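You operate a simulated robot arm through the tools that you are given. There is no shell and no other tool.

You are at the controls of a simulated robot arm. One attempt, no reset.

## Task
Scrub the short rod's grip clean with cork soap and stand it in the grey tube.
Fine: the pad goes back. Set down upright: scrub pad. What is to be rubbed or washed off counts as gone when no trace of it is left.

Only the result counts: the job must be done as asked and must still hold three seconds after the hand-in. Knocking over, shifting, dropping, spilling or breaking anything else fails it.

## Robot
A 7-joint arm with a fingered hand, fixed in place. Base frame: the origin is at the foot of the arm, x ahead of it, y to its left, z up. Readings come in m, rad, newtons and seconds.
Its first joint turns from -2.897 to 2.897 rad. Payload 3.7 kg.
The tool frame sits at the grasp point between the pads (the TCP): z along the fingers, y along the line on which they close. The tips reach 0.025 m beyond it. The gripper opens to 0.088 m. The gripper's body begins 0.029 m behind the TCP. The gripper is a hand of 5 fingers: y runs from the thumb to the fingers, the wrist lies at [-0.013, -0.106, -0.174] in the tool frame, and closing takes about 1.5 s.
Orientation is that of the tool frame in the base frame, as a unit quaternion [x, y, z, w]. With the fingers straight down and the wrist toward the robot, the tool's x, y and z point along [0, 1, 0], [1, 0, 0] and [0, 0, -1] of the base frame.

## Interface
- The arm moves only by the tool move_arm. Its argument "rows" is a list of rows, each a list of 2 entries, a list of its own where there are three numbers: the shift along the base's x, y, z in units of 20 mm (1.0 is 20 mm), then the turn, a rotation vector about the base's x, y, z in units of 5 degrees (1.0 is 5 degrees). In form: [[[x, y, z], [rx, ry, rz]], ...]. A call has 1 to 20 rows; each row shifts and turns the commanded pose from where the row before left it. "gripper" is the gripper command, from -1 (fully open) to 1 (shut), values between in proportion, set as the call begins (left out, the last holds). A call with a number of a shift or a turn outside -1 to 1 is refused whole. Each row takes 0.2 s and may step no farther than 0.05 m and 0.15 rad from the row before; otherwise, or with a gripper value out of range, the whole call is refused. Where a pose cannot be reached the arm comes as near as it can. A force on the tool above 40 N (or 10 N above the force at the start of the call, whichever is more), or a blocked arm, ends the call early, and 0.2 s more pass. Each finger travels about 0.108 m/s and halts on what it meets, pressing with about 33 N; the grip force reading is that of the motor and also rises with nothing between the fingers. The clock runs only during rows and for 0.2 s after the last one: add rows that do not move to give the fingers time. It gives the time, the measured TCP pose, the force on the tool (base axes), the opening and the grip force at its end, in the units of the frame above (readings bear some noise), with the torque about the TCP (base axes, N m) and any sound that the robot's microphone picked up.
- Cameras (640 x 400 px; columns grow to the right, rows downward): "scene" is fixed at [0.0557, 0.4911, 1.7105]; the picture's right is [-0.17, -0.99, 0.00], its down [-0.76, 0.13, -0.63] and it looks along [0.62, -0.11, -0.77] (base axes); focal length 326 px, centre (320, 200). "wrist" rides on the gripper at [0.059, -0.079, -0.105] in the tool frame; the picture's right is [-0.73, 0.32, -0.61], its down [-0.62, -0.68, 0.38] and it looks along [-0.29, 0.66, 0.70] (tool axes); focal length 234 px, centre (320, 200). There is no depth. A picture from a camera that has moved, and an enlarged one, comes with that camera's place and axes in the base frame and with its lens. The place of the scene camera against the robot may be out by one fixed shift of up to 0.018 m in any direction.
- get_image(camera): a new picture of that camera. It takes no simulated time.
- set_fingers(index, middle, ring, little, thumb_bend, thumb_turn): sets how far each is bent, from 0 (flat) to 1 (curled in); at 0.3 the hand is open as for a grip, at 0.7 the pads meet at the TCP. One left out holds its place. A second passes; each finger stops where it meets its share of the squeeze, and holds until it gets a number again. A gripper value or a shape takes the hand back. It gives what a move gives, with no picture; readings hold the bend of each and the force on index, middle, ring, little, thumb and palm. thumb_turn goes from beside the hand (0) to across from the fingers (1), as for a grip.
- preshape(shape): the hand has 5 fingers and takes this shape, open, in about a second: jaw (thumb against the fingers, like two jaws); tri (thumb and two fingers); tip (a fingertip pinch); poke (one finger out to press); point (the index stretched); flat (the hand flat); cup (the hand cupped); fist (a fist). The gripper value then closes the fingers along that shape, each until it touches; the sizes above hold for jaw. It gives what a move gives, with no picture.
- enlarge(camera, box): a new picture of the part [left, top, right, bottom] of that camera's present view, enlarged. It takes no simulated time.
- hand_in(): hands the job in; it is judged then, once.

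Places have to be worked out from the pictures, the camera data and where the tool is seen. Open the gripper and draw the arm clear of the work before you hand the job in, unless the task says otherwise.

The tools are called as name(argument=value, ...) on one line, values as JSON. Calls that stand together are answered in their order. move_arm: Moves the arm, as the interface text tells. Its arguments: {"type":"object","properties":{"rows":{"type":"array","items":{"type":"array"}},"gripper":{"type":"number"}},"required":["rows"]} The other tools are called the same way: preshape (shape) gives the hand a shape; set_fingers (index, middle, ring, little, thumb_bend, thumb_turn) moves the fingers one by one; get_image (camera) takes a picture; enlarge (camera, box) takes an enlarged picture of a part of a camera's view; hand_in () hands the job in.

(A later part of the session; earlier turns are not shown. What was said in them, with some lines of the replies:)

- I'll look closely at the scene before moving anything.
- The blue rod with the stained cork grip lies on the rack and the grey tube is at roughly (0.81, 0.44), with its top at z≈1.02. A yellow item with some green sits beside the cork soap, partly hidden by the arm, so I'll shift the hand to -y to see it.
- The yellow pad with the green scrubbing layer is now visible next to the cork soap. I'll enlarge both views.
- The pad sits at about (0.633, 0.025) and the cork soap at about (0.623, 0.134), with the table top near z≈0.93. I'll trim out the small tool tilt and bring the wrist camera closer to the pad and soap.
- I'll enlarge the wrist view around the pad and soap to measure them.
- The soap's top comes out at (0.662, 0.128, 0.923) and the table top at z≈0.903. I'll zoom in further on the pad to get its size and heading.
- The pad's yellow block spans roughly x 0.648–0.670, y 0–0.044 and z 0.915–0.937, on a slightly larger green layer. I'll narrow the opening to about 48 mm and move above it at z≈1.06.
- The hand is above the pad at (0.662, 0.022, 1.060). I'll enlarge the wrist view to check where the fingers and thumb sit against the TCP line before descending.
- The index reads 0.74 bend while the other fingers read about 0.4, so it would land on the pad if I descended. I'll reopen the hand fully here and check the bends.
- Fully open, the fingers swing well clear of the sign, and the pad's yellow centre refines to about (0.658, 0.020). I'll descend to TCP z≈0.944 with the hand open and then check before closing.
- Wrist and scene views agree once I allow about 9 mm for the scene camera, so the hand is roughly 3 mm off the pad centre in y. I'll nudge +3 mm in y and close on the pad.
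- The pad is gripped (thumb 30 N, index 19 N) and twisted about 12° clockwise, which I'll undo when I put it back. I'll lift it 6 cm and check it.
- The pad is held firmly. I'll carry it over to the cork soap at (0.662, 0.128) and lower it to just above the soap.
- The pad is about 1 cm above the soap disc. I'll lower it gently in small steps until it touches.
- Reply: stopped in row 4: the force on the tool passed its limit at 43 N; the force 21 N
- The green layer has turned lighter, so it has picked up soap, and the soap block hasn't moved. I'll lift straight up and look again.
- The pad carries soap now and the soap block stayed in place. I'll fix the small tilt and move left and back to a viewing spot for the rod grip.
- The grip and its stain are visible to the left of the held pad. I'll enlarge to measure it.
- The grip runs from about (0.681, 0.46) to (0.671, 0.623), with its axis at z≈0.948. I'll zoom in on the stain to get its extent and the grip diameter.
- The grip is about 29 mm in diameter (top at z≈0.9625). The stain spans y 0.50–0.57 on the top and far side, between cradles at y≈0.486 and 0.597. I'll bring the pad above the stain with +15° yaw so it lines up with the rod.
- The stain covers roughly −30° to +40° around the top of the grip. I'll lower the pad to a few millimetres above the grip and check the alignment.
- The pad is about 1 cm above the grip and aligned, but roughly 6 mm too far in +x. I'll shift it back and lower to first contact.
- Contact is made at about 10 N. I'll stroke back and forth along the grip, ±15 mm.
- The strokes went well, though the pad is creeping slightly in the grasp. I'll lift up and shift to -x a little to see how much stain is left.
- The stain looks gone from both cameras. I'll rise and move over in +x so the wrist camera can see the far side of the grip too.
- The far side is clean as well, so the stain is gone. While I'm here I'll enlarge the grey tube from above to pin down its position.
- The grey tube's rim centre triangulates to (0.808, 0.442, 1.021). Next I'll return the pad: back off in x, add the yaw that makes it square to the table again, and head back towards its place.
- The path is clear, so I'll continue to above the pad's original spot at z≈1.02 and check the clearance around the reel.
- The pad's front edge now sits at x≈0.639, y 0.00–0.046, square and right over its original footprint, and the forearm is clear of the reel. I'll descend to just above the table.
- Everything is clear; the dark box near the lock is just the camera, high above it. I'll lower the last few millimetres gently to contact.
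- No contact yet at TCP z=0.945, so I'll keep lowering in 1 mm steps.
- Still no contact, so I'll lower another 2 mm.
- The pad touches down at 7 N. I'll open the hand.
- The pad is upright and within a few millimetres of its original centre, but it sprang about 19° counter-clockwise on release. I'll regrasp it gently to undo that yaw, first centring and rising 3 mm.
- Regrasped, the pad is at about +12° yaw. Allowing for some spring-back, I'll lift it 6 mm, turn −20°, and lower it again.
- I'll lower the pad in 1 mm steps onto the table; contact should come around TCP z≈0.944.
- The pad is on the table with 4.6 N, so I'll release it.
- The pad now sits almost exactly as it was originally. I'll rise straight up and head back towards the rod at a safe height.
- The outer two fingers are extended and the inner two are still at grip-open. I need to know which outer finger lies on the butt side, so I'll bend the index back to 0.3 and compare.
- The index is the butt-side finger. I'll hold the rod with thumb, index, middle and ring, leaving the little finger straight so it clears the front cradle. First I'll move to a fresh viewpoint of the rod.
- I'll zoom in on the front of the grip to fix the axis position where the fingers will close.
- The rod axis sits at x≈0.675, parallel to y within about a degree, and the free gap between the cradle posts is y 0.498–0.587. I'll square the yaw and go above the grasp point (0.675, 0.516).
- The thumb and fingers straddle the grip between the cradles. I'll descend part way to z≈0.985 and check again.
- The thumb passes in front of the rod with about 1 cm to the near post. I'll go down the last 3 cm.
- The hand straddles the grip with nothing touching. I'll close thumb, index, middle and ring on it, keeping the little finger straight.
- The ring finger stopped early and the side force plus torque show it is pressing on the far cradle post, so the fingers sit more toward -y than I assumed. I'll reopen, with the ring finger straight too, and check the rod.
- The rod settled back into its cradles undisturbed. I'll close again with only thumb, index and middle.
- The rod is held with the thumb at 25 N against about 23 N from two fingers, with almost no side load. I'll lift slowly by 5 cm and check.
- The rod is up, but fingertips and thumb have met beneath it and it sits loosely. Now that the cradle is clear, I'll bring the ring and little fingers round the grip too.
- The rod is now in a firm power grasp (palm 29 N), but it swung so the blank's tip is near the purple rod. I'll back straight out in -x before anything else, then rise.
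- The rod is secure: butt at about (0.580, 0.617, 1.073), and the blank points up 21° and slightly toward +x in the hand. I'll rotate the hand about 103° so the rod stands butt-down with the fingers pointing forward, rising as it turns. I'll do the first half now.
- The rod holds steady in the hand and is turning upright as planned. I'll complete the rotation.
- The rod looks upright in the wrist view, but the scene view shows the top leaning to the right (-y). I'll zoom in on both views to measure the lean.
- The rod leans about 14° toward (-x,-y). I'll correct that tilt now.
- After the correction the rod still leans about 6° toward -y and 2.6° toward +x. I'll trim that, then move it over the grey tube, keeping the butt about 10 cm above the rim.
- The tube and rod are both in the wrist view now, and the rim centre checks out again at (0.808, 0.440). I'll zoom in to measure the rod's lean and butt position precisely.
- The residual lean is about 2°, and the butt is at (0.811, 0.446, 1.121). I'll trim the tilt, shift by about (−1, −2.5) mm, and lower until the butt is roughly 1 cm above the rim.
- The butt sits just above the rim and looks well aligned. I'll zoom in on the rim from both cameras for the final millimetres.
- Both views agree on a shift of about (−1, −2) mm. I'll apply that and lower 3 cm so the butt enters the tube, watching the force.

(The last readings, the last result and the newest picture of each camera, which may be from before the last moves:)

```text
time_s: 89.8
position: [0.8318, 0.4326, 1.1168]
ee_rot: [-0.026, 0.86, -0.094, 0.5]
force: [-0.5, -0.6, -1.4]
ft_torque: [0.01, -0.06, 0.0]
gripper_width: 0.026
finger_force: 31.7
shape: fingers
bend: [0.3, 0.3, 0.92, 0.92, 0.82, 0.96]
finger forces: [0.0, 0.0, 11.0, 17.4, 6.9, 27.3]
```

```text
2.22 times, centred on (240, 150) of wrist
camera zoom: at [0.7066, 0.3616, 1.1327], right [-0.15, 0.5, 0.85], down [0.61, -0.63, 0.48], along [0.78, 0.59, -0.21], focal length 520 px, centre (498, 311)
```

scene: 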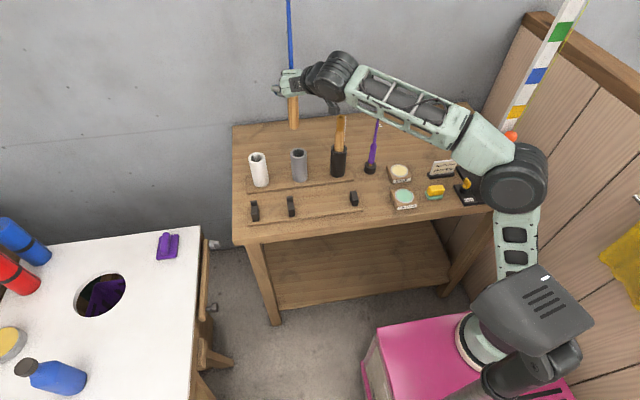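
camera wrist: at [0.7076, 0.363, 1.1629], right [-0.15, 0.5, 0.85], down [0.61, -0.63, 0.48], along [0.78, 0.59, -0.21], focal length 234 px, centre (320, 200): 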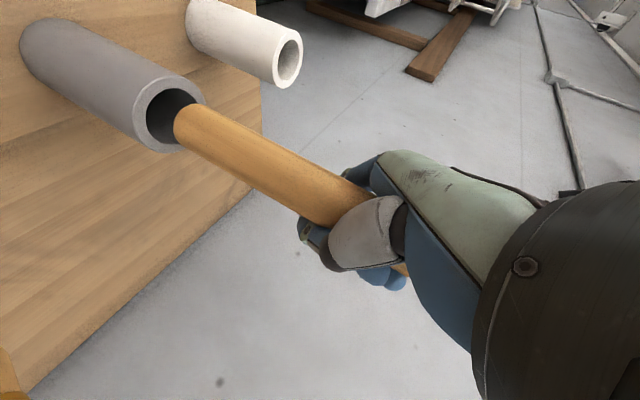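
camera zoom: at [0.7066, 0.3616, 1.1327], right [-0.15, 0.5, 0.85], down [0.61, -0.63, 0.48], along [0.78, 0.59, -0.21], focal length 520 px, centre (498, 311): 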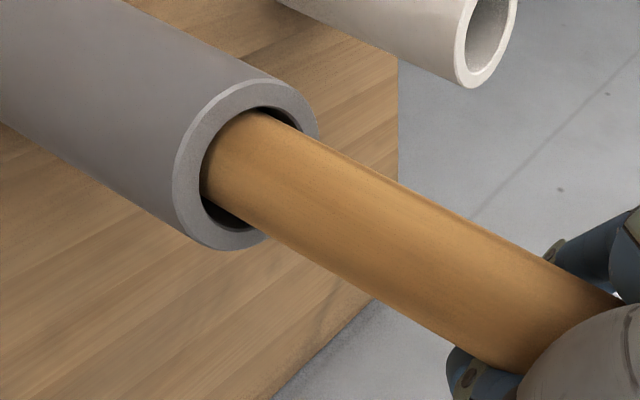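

The butt is inside the tube with clearance all round. I'll flatten the index and middle fingers so they don't meet the rim, then continue down.

set_fingers(index=0.0, middle=0.0)

move_arm(rows=[[[0, -0.05, -0.25], [0, 0, 0]], [[0, 0, -0.25], [0, 0, 0]], [[0, 0, -0.25], [0, 0, 0]], [[0, 0, -0.25], [0, 0, 0]], [[0, 0, -0.25], [0, 0, 0]], [[0, 0, -0.25], [0, 0, 0]], [[0, 0, -0.25], [0, 0, 0]], [[0, 0, -0.25], [0, 0, 0]], [[0, 0, 0], [0, 0, 0]]])

enlarge(camera="scene", box=[250, 110, 350, 190])

enlarge(camera="wrist", box=[120, 60, 400, 270])

```text
time_s: 90.8
position: [0.8311, 0.4323, 1.1171]
ee_rot: [-0.026, 0.86, -0.095, 0.501]
force: [-0.1, -0.8, -0.6]
ft_torque: [0.0, -0.05, -0.02]
gripper_width: 0.0576
finger_force: 31.4
shape: fingers
bend: [0.0, 0.0, 0.92, 0.92, 0.82, 0.96]
finger forces: [0.0, 0.1, 11.0, 17.3, 6.8, 27.1]
```

```text
time_s: 92.8
position: [0.8305, 0.431, 1.0771]
ee_rot: [-0.027, 0.86, -0.094, 0.501]
force: [1.0, 0.8, -0.9]
ft_torque: [0.0, 0.01, 0.02]
gripper_width: 0.0578
finger_force: 31.2
shape: fingers
bend: [0.0, 0.0, 0.92, 0.92, 0.82, 0.96]
finger forces: [0.0, 0.0, 10.9, 17.4, 6.7, 27.3]
```

```text
5.00 times, centred on (300, 150) of scene
camera zoom: at [0.0557, 0.4911, 1.7105], right [-0.17, -0.99, 0.0], down [-0.76, 0.13, -0.63], along [0.62, -0.11, -0.77], focal length 1627 px, centre (420, 450)
```

zoom: 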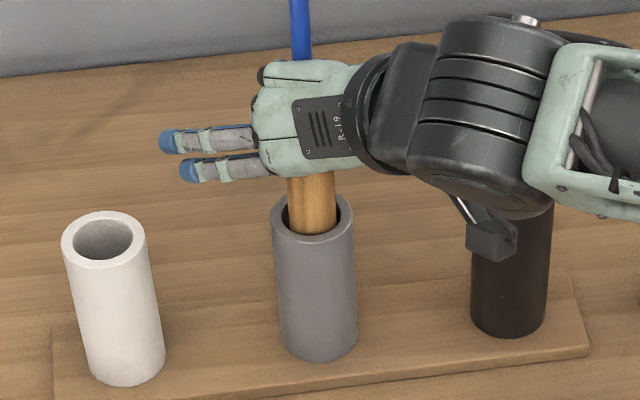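

```text
1.90 times, centred on (260, 165) of wrist
camera zoom: at [0.7063, 0.3606, 1.0929], right [-0.15, 0.5, 0.85], down [0.61, -0.63, 0.48], along [0.78, 0.59, -0.21], focal length 446 px, centre (434, 267)
```

zoom: 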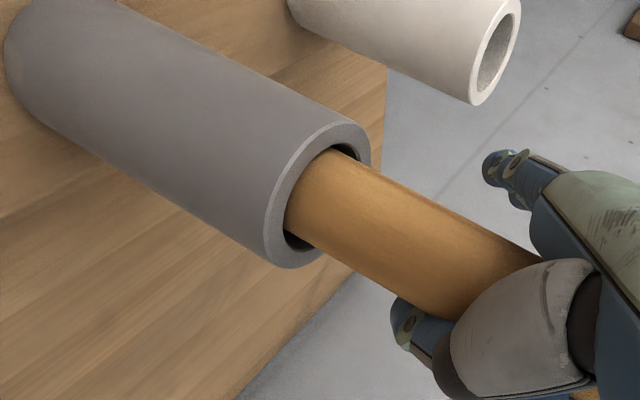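

About 6 cm is inserted and there is no contact force. I'll lower another 2 cm.

move_arm(rows=[[[0, 0, -0.25], [0, 0, 0]], [[0, 0, -0.25], [0, 0, 0]], [[0, 0, -0.25], [0, 0, 0]], [[0, 0, -0.25], [0, 0, 0]], [[0, 0, 0], [0, 0, 0]]])

enlarge(camera="scene", box=[250, 110, 350, 190])

enlarge(camera="wrist", box=[120, 60, 400, 270])

```text
time_s: 94.0
position: [0.8302, 0.4304, 1.0577]
ee_rot: [-0.026, 0.861, -0.095, 0.5]
force: [-0.6, -0.1, -1.1]
ft_torque: [0.0, -0.03, 0.0]
gripper_width: 0.0579
finger_force: 30.5
shape: fingers
bend: [0.0, 0.0, 0.92, 0.92, 0.82, 0.96]
finger forces: [0.0, 0.1, 11.0, 17.4, 6.8, 27.1]
```

```text
5.00 times, centred on (300, 150) of scene
camera zoom: at [0.0557, 0.4911, 1.7105], right [-0.17, -0.99, 0.0], down [-0.76, 0.13, -0.63], along [0.62, -0.11, -0.77], focal length 1627 px, centre (420, 450)
```

zoom: 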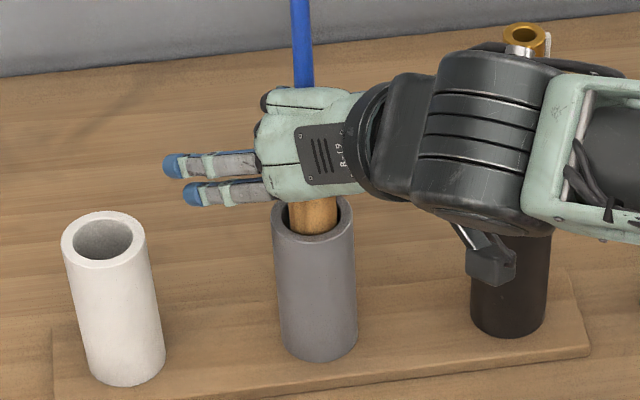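

```text
1.90 times, centred on (260, 165) of wrist
camera zoom: at [0.706, 0.3603, 1.0738], right [-0.15, 0.5, 0.85], down [0.61, -0.63, 0.48], along [0.78, 0.59, -0.21], focal length 446 px, centre (434, 267)
```

zoom: 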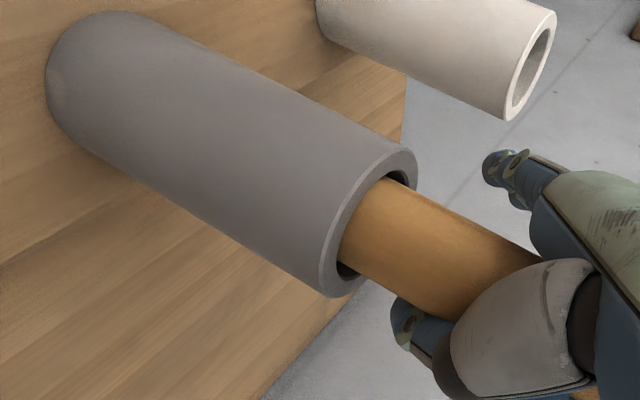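

Still no contact force, and there is room for a little more before the thumb nears the rim. I'll lower another 12 mm.

move_arm(rows=[[[0, 0, -0.2], [0, 0, 0]], [[0, 0, -0.2], [0, 0, 0]], [[0, 0, -0.2], [0, 0, 0]], [[0, 0, 0], [0, 0, 0]]])

enlarge(camera="scene", box=[250, 110, 350, 190])

enlarge(camera="wrist", box=[120, 60, 400, 270])

```text
time_s: 95.0
position: [0.8314, 0.4319, 1.0439]
ee_rot: [-0.026, 0.86, -0.095, 0.5]
force: [1.3, -0.4, -0.8]
ft_torque: [0.0, -0.02, 0.03]
gripper_width: 0.0578
finger_force: 31.3
shape: fingers
bend: [0.0, 0.0, 0.92, 0.92, 0.82, 0.96]
finger forces: [0.1, 0.0, 11.0, 17.4, 6.7, 27.1]
```

```text
5.00 times, centred on (300, 150) of scene
camera zoom: at [0.0557, 0.4911, 1.7105], right [-0.17, -0.99, 0.0], down [-0.76, 0.13, -0.63], along [0.62, -0.11, -0.77], focal length 1627 px, centre (420, 450)
```

zoom: 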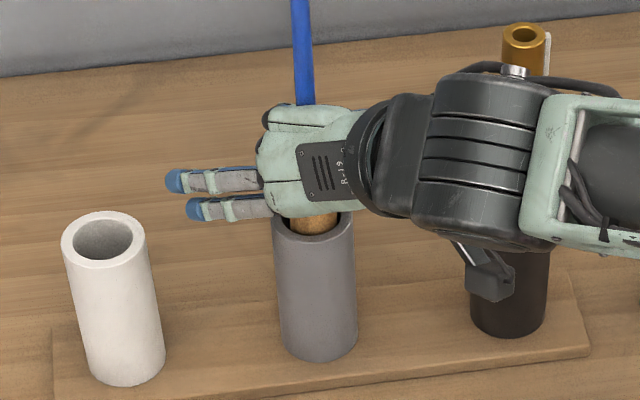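

```text
1.90 times, centred on (260, 165) of wrist
camera zoom: at [0.7067, 0.3603, 1.0606], right [-0.15, 0.5, 0.85], down [0.61, -0.63, 0.48], along [0.78, 0.59, -0.21], focal length 446 px, centre (434, 267)
```

zoom: 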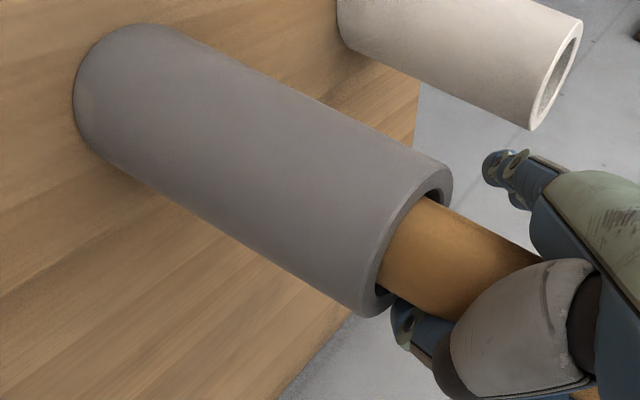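

The palm is just above the rim with no contact. I'll release in stages: thumb first, then ring and little, so the rod settles the last centimetre or so into the tube.

set_fingers(thumb_bend=0.3)

enlarge(camera="wrist", box=[120, 60, 400, 270])

```text
time_s: 96.0
position: [0.832, 0.4299, 1.0454]
ee_rot: [-0.026, 0.86, -0.096, 0.5]
force: [-0.8, 0.1, -1.4]
ft_torque: [0.04, -0.03, -0.03]
gripper_width: 0.118
finger_force: 27.9
shape: fingers
bend: [0.0, 0.0, 0.92, 0.92, 0.3, 0.97]
finger forces: [0.0, 0.0, 12.5, 18.6, 0.1, 24.9]
```

```text
1.90 times, centred on (260, 165) of wrist
camera zoom: at [0.7066, 0.3603, 1.0608], right [-0.15, 0.5, 0.85], down [0.61, -0.63, 0.48], along [0.78, 0.59, -0.21], focal length 446 px, centre (434, 267)
```

zoom: 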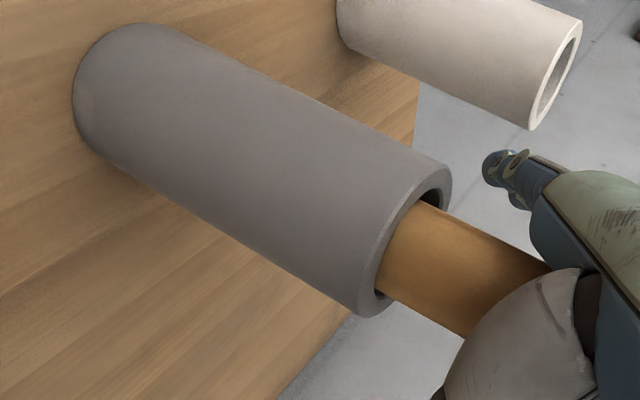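

The thumb is clear and the rod hasn't moved. I'll open the ring and little fingers.

set_fingers(ring=0.1, little=0.1)

enlarge(camera="wrist", box=[120, 60, 400, 270])

get_image(camera="scene")

enlarge(camera="scene", box=[250, 60, 350, 190])

```text
time_s: 97.0
position: [0.8316, 0.4313, 1.045]
ee_rot: [-0.027, 0.86, -0.095, 0.501]
force: [0.2, 0.0, 0.0]
ft_torque: [-0.01, 0.0, -0.02]
gripper_width: 0.1177
finger_force: 0.0
shape: fingers
bend: [0.0, 0.0, 0.1, 0.1, 0.3, 0.97]
finger forces: [0.0, 0.1, 0.0, 0.1, 0.0, 0.0]
```

```text
1.90 times, centred on (260, 165) of wrist
camera zoom: at [0.7066, 0.3603, 1.0608], right [-0.15, 0.5, 0.85], down [0.61, -0.63, 0.48], along [0.78, 0.59, -0.21], focal length 446 px, centre (434, 267)
```

zoom: 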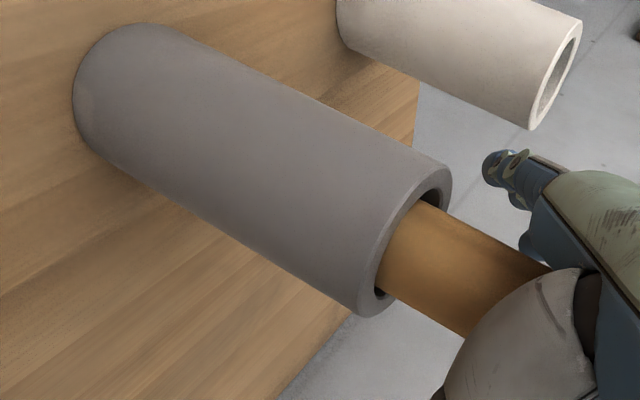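

```text
taken
```

scene: 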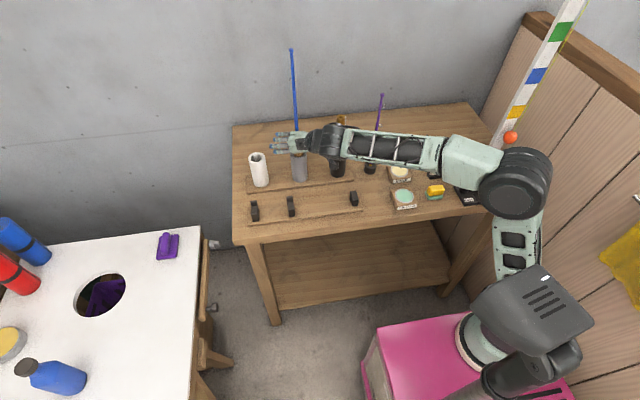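

```text
3.08 times, centred on (300, 125) of scene
camera zoom: at [0.0557, 0.4911, 1.7105], right [-0.17, -0.99, 0.0], down [-0.76, 0.13, -0.63], along [0.62, -0.11, -0.77], focal length 1001 px, centre (382, 431)
```

zoom: 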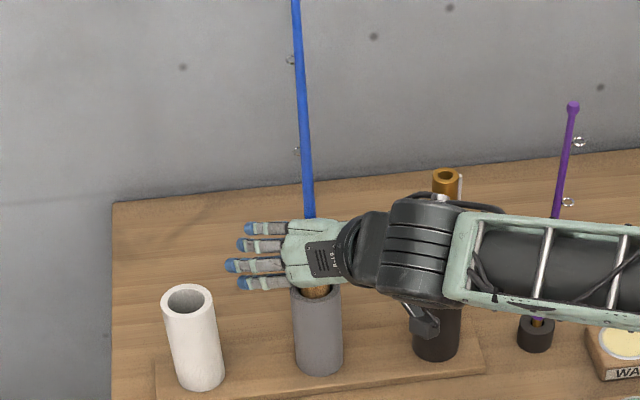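

The rod stands on its own in the tube and the hand reads zero force. I'll retreat straight back along the finger direction, back and up.

move_arm(rows=[[[-0.35, 0.05, 0.19], [0, 0, 0]], [[-0.52, 0.08, 0.29], [0, 0, 0]], [[-0.69, 0.11, 0.385], [0, 0, 0]], [[-0.69, 0.11, 0.385], [0, 0, 0]], [[-0.69, 0.11, 0.385], [0, 0, 0]], [[-0.69, 0.11, 0.385], [0, 0, 0]], [[-0.69, 0.11, 0.385], [0, 0, 0]], [[-0.69, 0.11, 0.385], [0, 0, 0]], [[-0.69, 0.11, 0.385], [0, 0, 0]], [[0, 0, 0], [0, 0, 0]]])

get_image(camera="scene")

get_image(camera="wrist")

```text
time_s: 99.2
position: [0.7164, 0.4493, 1.1084]
ee_rot: [-0.027, 0.86, -0.095, 0.5]
force: [-0.1, -1.0, -0.1]
ft_torque: [-0.06, -0.01, 0.01]
gripper_width: 0.118
finger_force: 0.0
shape: fingers
bend: [0.0, 0.0, 0.1, 0.1, 0.3, 0.97]
finger forces: [0.1, 0.1, 0.0, 0.0, 0.0, 0.1]
```

```text
taken
```

scene: 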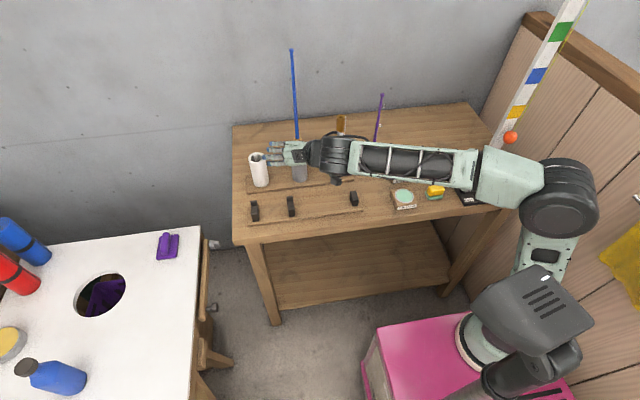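

```text
taken
camera wrist: at [0.5913, 0.3798, 1.1245], right [-0.15, 0.5, 0.85], down [0.61, -0.63, 0.48], along [0.78, 0.59, -0.21], focal length 234 px, centre (320, 200)
```

wrist: 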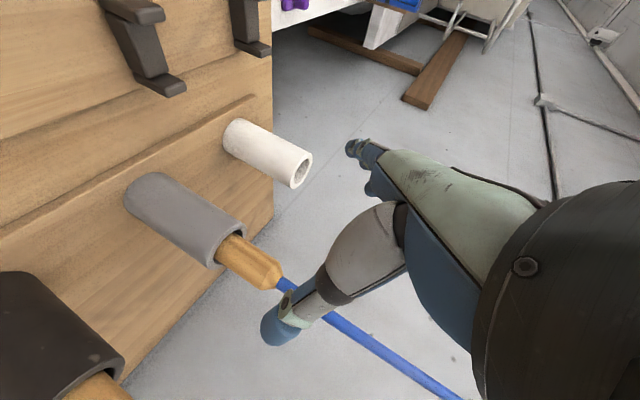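

The rod is standing in the grey tube with the hand clear of it. I'll withdraw further back and up and restore the open jaw shape.

move_arm(rows=[[[-0.8, 0, 0.6], [0, 0, 0]], [[-0.9, 0, 0.7], [0, 0, 0]], [[-0.9, 0, 0.7], [0, 0, 0]], [[-0.9, 0, 0.7], [0, 0, 0]], [[-0.9, 0, 0.7], [0, 0, 0]], [[-0.9, 0, 0.7], [0, 0, 0]], [[-0.9, 0, 0.7], [0, 0, 0]], [[-0.9, -0.5, 0.7], [0, 0, 0]], [[-0.9, -0.9, 0.7], [0, 0, 0]], [[-0.9, -0.9, 0.5], [0, 0, 0]], [[-0.9, -0.9, 0.5], [0, 0, 0]], [[-0.5, -0.9, 0], [0, 0, 0]], [[0, 0, 0], [0, 0, 0]]])

move_arm(gripper=-1, rows=[[[0, 0, 0], [0, 0, 0]], [[0, 0, 0], [0, 0, 0]], [[0, 0, 0], [0, 0, 0]], [[0, 0, 0], [0, 0, 0]], [[0, 0, 0], [0, 0, 0]], [[0, 0, 0], [0, 0, 0]]])

get_image(camera="scene")

enlarge(camera="scene", box=[230, 30, 430, 230])

enlarge(camera="scene", box=[370, 130, 520, 220])

```text
time_s: 102.0
position: [0.5101, 0.3677, 1.2514]
ee_rot: [-0.026, 0.86, -0.095, 0.5]
force: [-0.3, -0.3, 0.7]
ft_torque: [0.03, 0.0, -0.01]
gripper_width: 0.1182
finger_force: 0.1
shape: fingers
bend: [0.0, 0.0, 0.1, 0.1, 0.3, 0.97]
finger forces: [0.0, 0.0, 0.1, 0.0, 0.0, 0.1]
```

```text
time_s: 103.4
position: [0.5095, 0.3664, 1.2527]
ee_rot: [-0.026, 0.861, -0.096, 0.499]
force: [0.3, 0.8, 0.1]
ft_torque: [0.01, -0.02, -0.04]
gripper_width: 0.0879
finger_force: 0.0
shape: jaw
bend: [0.3, 0.3, 0.3, 0.3, 0.3, 0.97]
finger forces: [0.0, 0.0, 0.1, 0.0, 0.0, 0.0]
```

```text
taken
```

scene: 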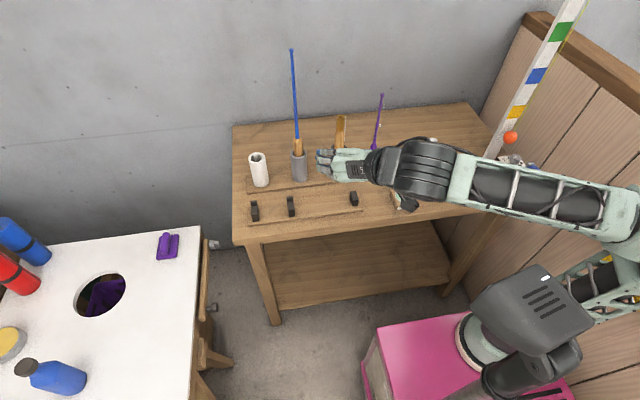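

```text
2.00 times, centred on (330, 130) of scene
camera zoom: at [0.0557, 0.4911, 1.7105], right [-0.17, -0.99, 0.0], down [-0.76, 0.13, -0.63], along [0.62, -0.11, -0.77], focal length 651 px, centre (300, 340)
```

zoom: 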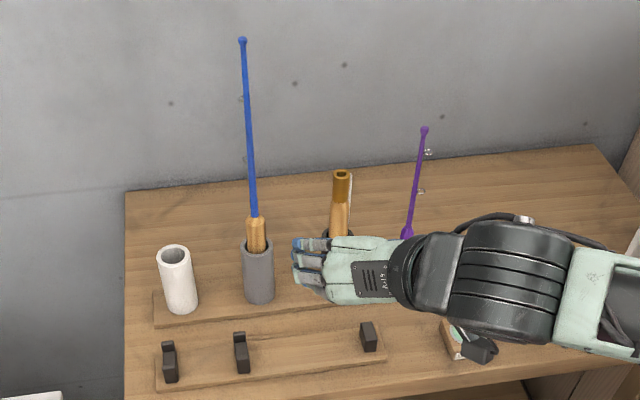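

```text
4.27 times, centred on (445, 175) of scene
camera zoom: at [0.0557, 0.4911, 1.7105], right [-0.17, -0.99, 0.0], down [-0.76, 0.13, -0.63], along [0.62, -0.11, -0.77], focal length 1389 px, centre (-213, 307)
```

zoom: 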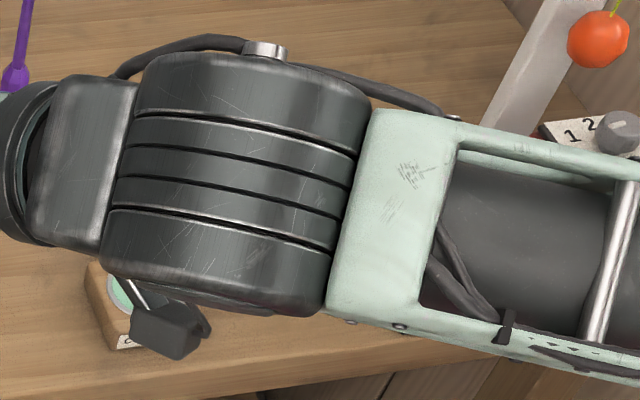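

The rod stands upright in the grey tube. I'll draw the arm further clear and check the whole table, including the grip for any remaining trace.

move_arm(rows=[[[-0.9, -0.5, 0.3], [0, 0, 0]], [[-0.9, -0.9, 0.3], [0, 0, 0]], [[-0.9, -0.9, 0.3], [0, 0, 0]], [[-0.9, -0.9, 0.3], [0, 0, 0]], [[-0.9, -0.9, 0.3], [0, 0, 0]], [[-0.9, -0.9, 0.3], [0, 0, 0]], [[-0.9, -0.9, 0.3], [0, 0, 0]], [[-0.9, -0.9, 0.3], [0, 0, 0]], [[-0.9, -0.9, 0], [0, 0, 0]], [[-0.9, -0.9, 0], [0, 0, 0]], [[0, -0.9, 0], [0, 0, 0]], [[0, -0.9, 0], [0, 0, 0]], [[0, 0, 0], [0, 0, 0]]])

get_image(camera="scene")

enlarge(camera="scene", box=[370, 130, 520, 220])

enlarge(camera="scene", box=[240, 120, 360, 220])

get_image(camera="wrist")

```text
time_s: 106.2
position: [0.3299, 0.159, 1.2988]
ee_rot: [-0.026, 0.86, -0.094, 0.501]
force: [-0.4, 0.0, 0.5]
ft_torque: [0.02, -0.03, 0.01]
gripper_width: 0.0881
finger_force: 0.1
shape: jaw
bend: [0.3, 0.3, 0.3, 0.3, 0.3, 0.97]
finger forces: [0.0, 0.0, 0.0, 0.0, 0.1, 0.1]
```

```text
taken
```

scene: 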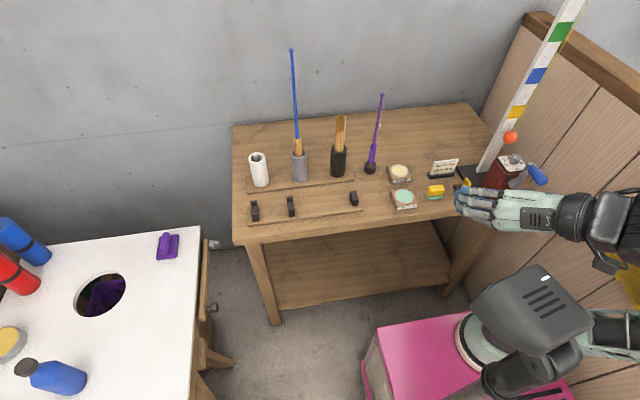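

```text
4.27 times, centred on (445, 175) of scene
camera zoom: at [0.0557, 0.4911, 1.7105], right [-0.17, -0.99, 0.0], down [-0.76, 0.13, -0.63], along [0.62, -0.11, -0.77], focal length 1389 px, centre (-213, 307)
```

zoom: 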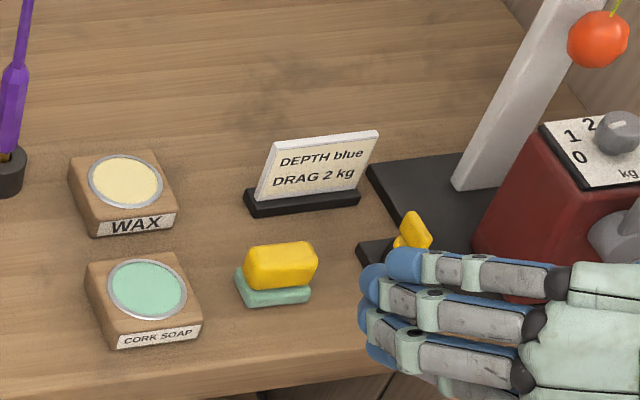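

```text
4.00 times, centred on (300, 170) of scene
camera zoom: at [0.0557, 0.4911, 1.7105], right [-0.17, -0.99, 0.0], down [-0.76, 0.13, -0.63], along [0.62, -0.11, -0.77], focal length 1302 px, centre (400, 320)
```

zoom: 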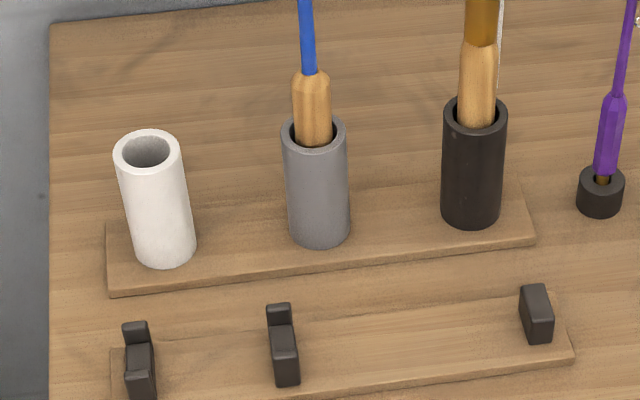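

```text
taken
camera wrist: at [0.2063, 0.0891, 1.3157], right [-0.15, 0.5, 0.85], down [0.61, -0.63, 0.48], along [0.78, 0.59, -0.21], focal length 234 px, centre (320, 200)
```

wrist: 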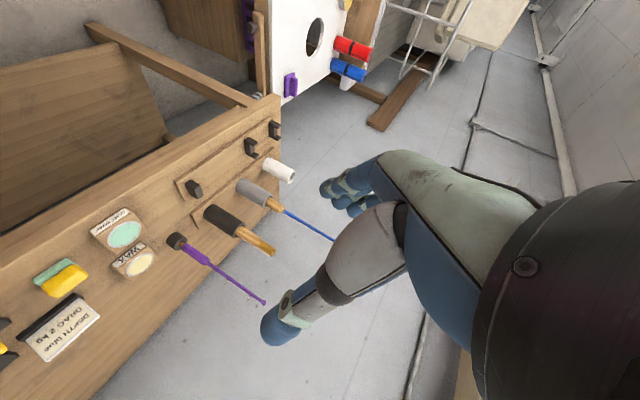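

Everything is in place: the cleaned short rod stands in the grey tube, the pad is upright back at its spot, nothing else has moved, and the open hand is well clear. I'll hand in.

hand_in()

```text
The job is handed in.
```

The job is handed in. The short rod's grip is scrubbed clean and the rod stands butt-down in the grey tube. I haven't seen the judge's result.

- **Stain:** I pressed the pad onto the cork soap, then rubbed the grip with it. After that I saw no trace from above or from the far side. I never looked at the underside, but the stain only covered the top and far side.
- **Pad:** it is back upright on its original spot, within a few millimetres and nearly square. It had twisted when I first let go, so I picked it up again and straightened it.
- **Rod:** I let go just short of the bottom, so it settled the last centimetre or so into the tube. It stayed upright after the arm pulled away.
- **Everything else:** in the last pictures, nothing else I could see had moved or fallen. The blank's tip came close to the purple rod while I was lifting, but the purple rod stayed where it was. The hand is open and well clear of the table.
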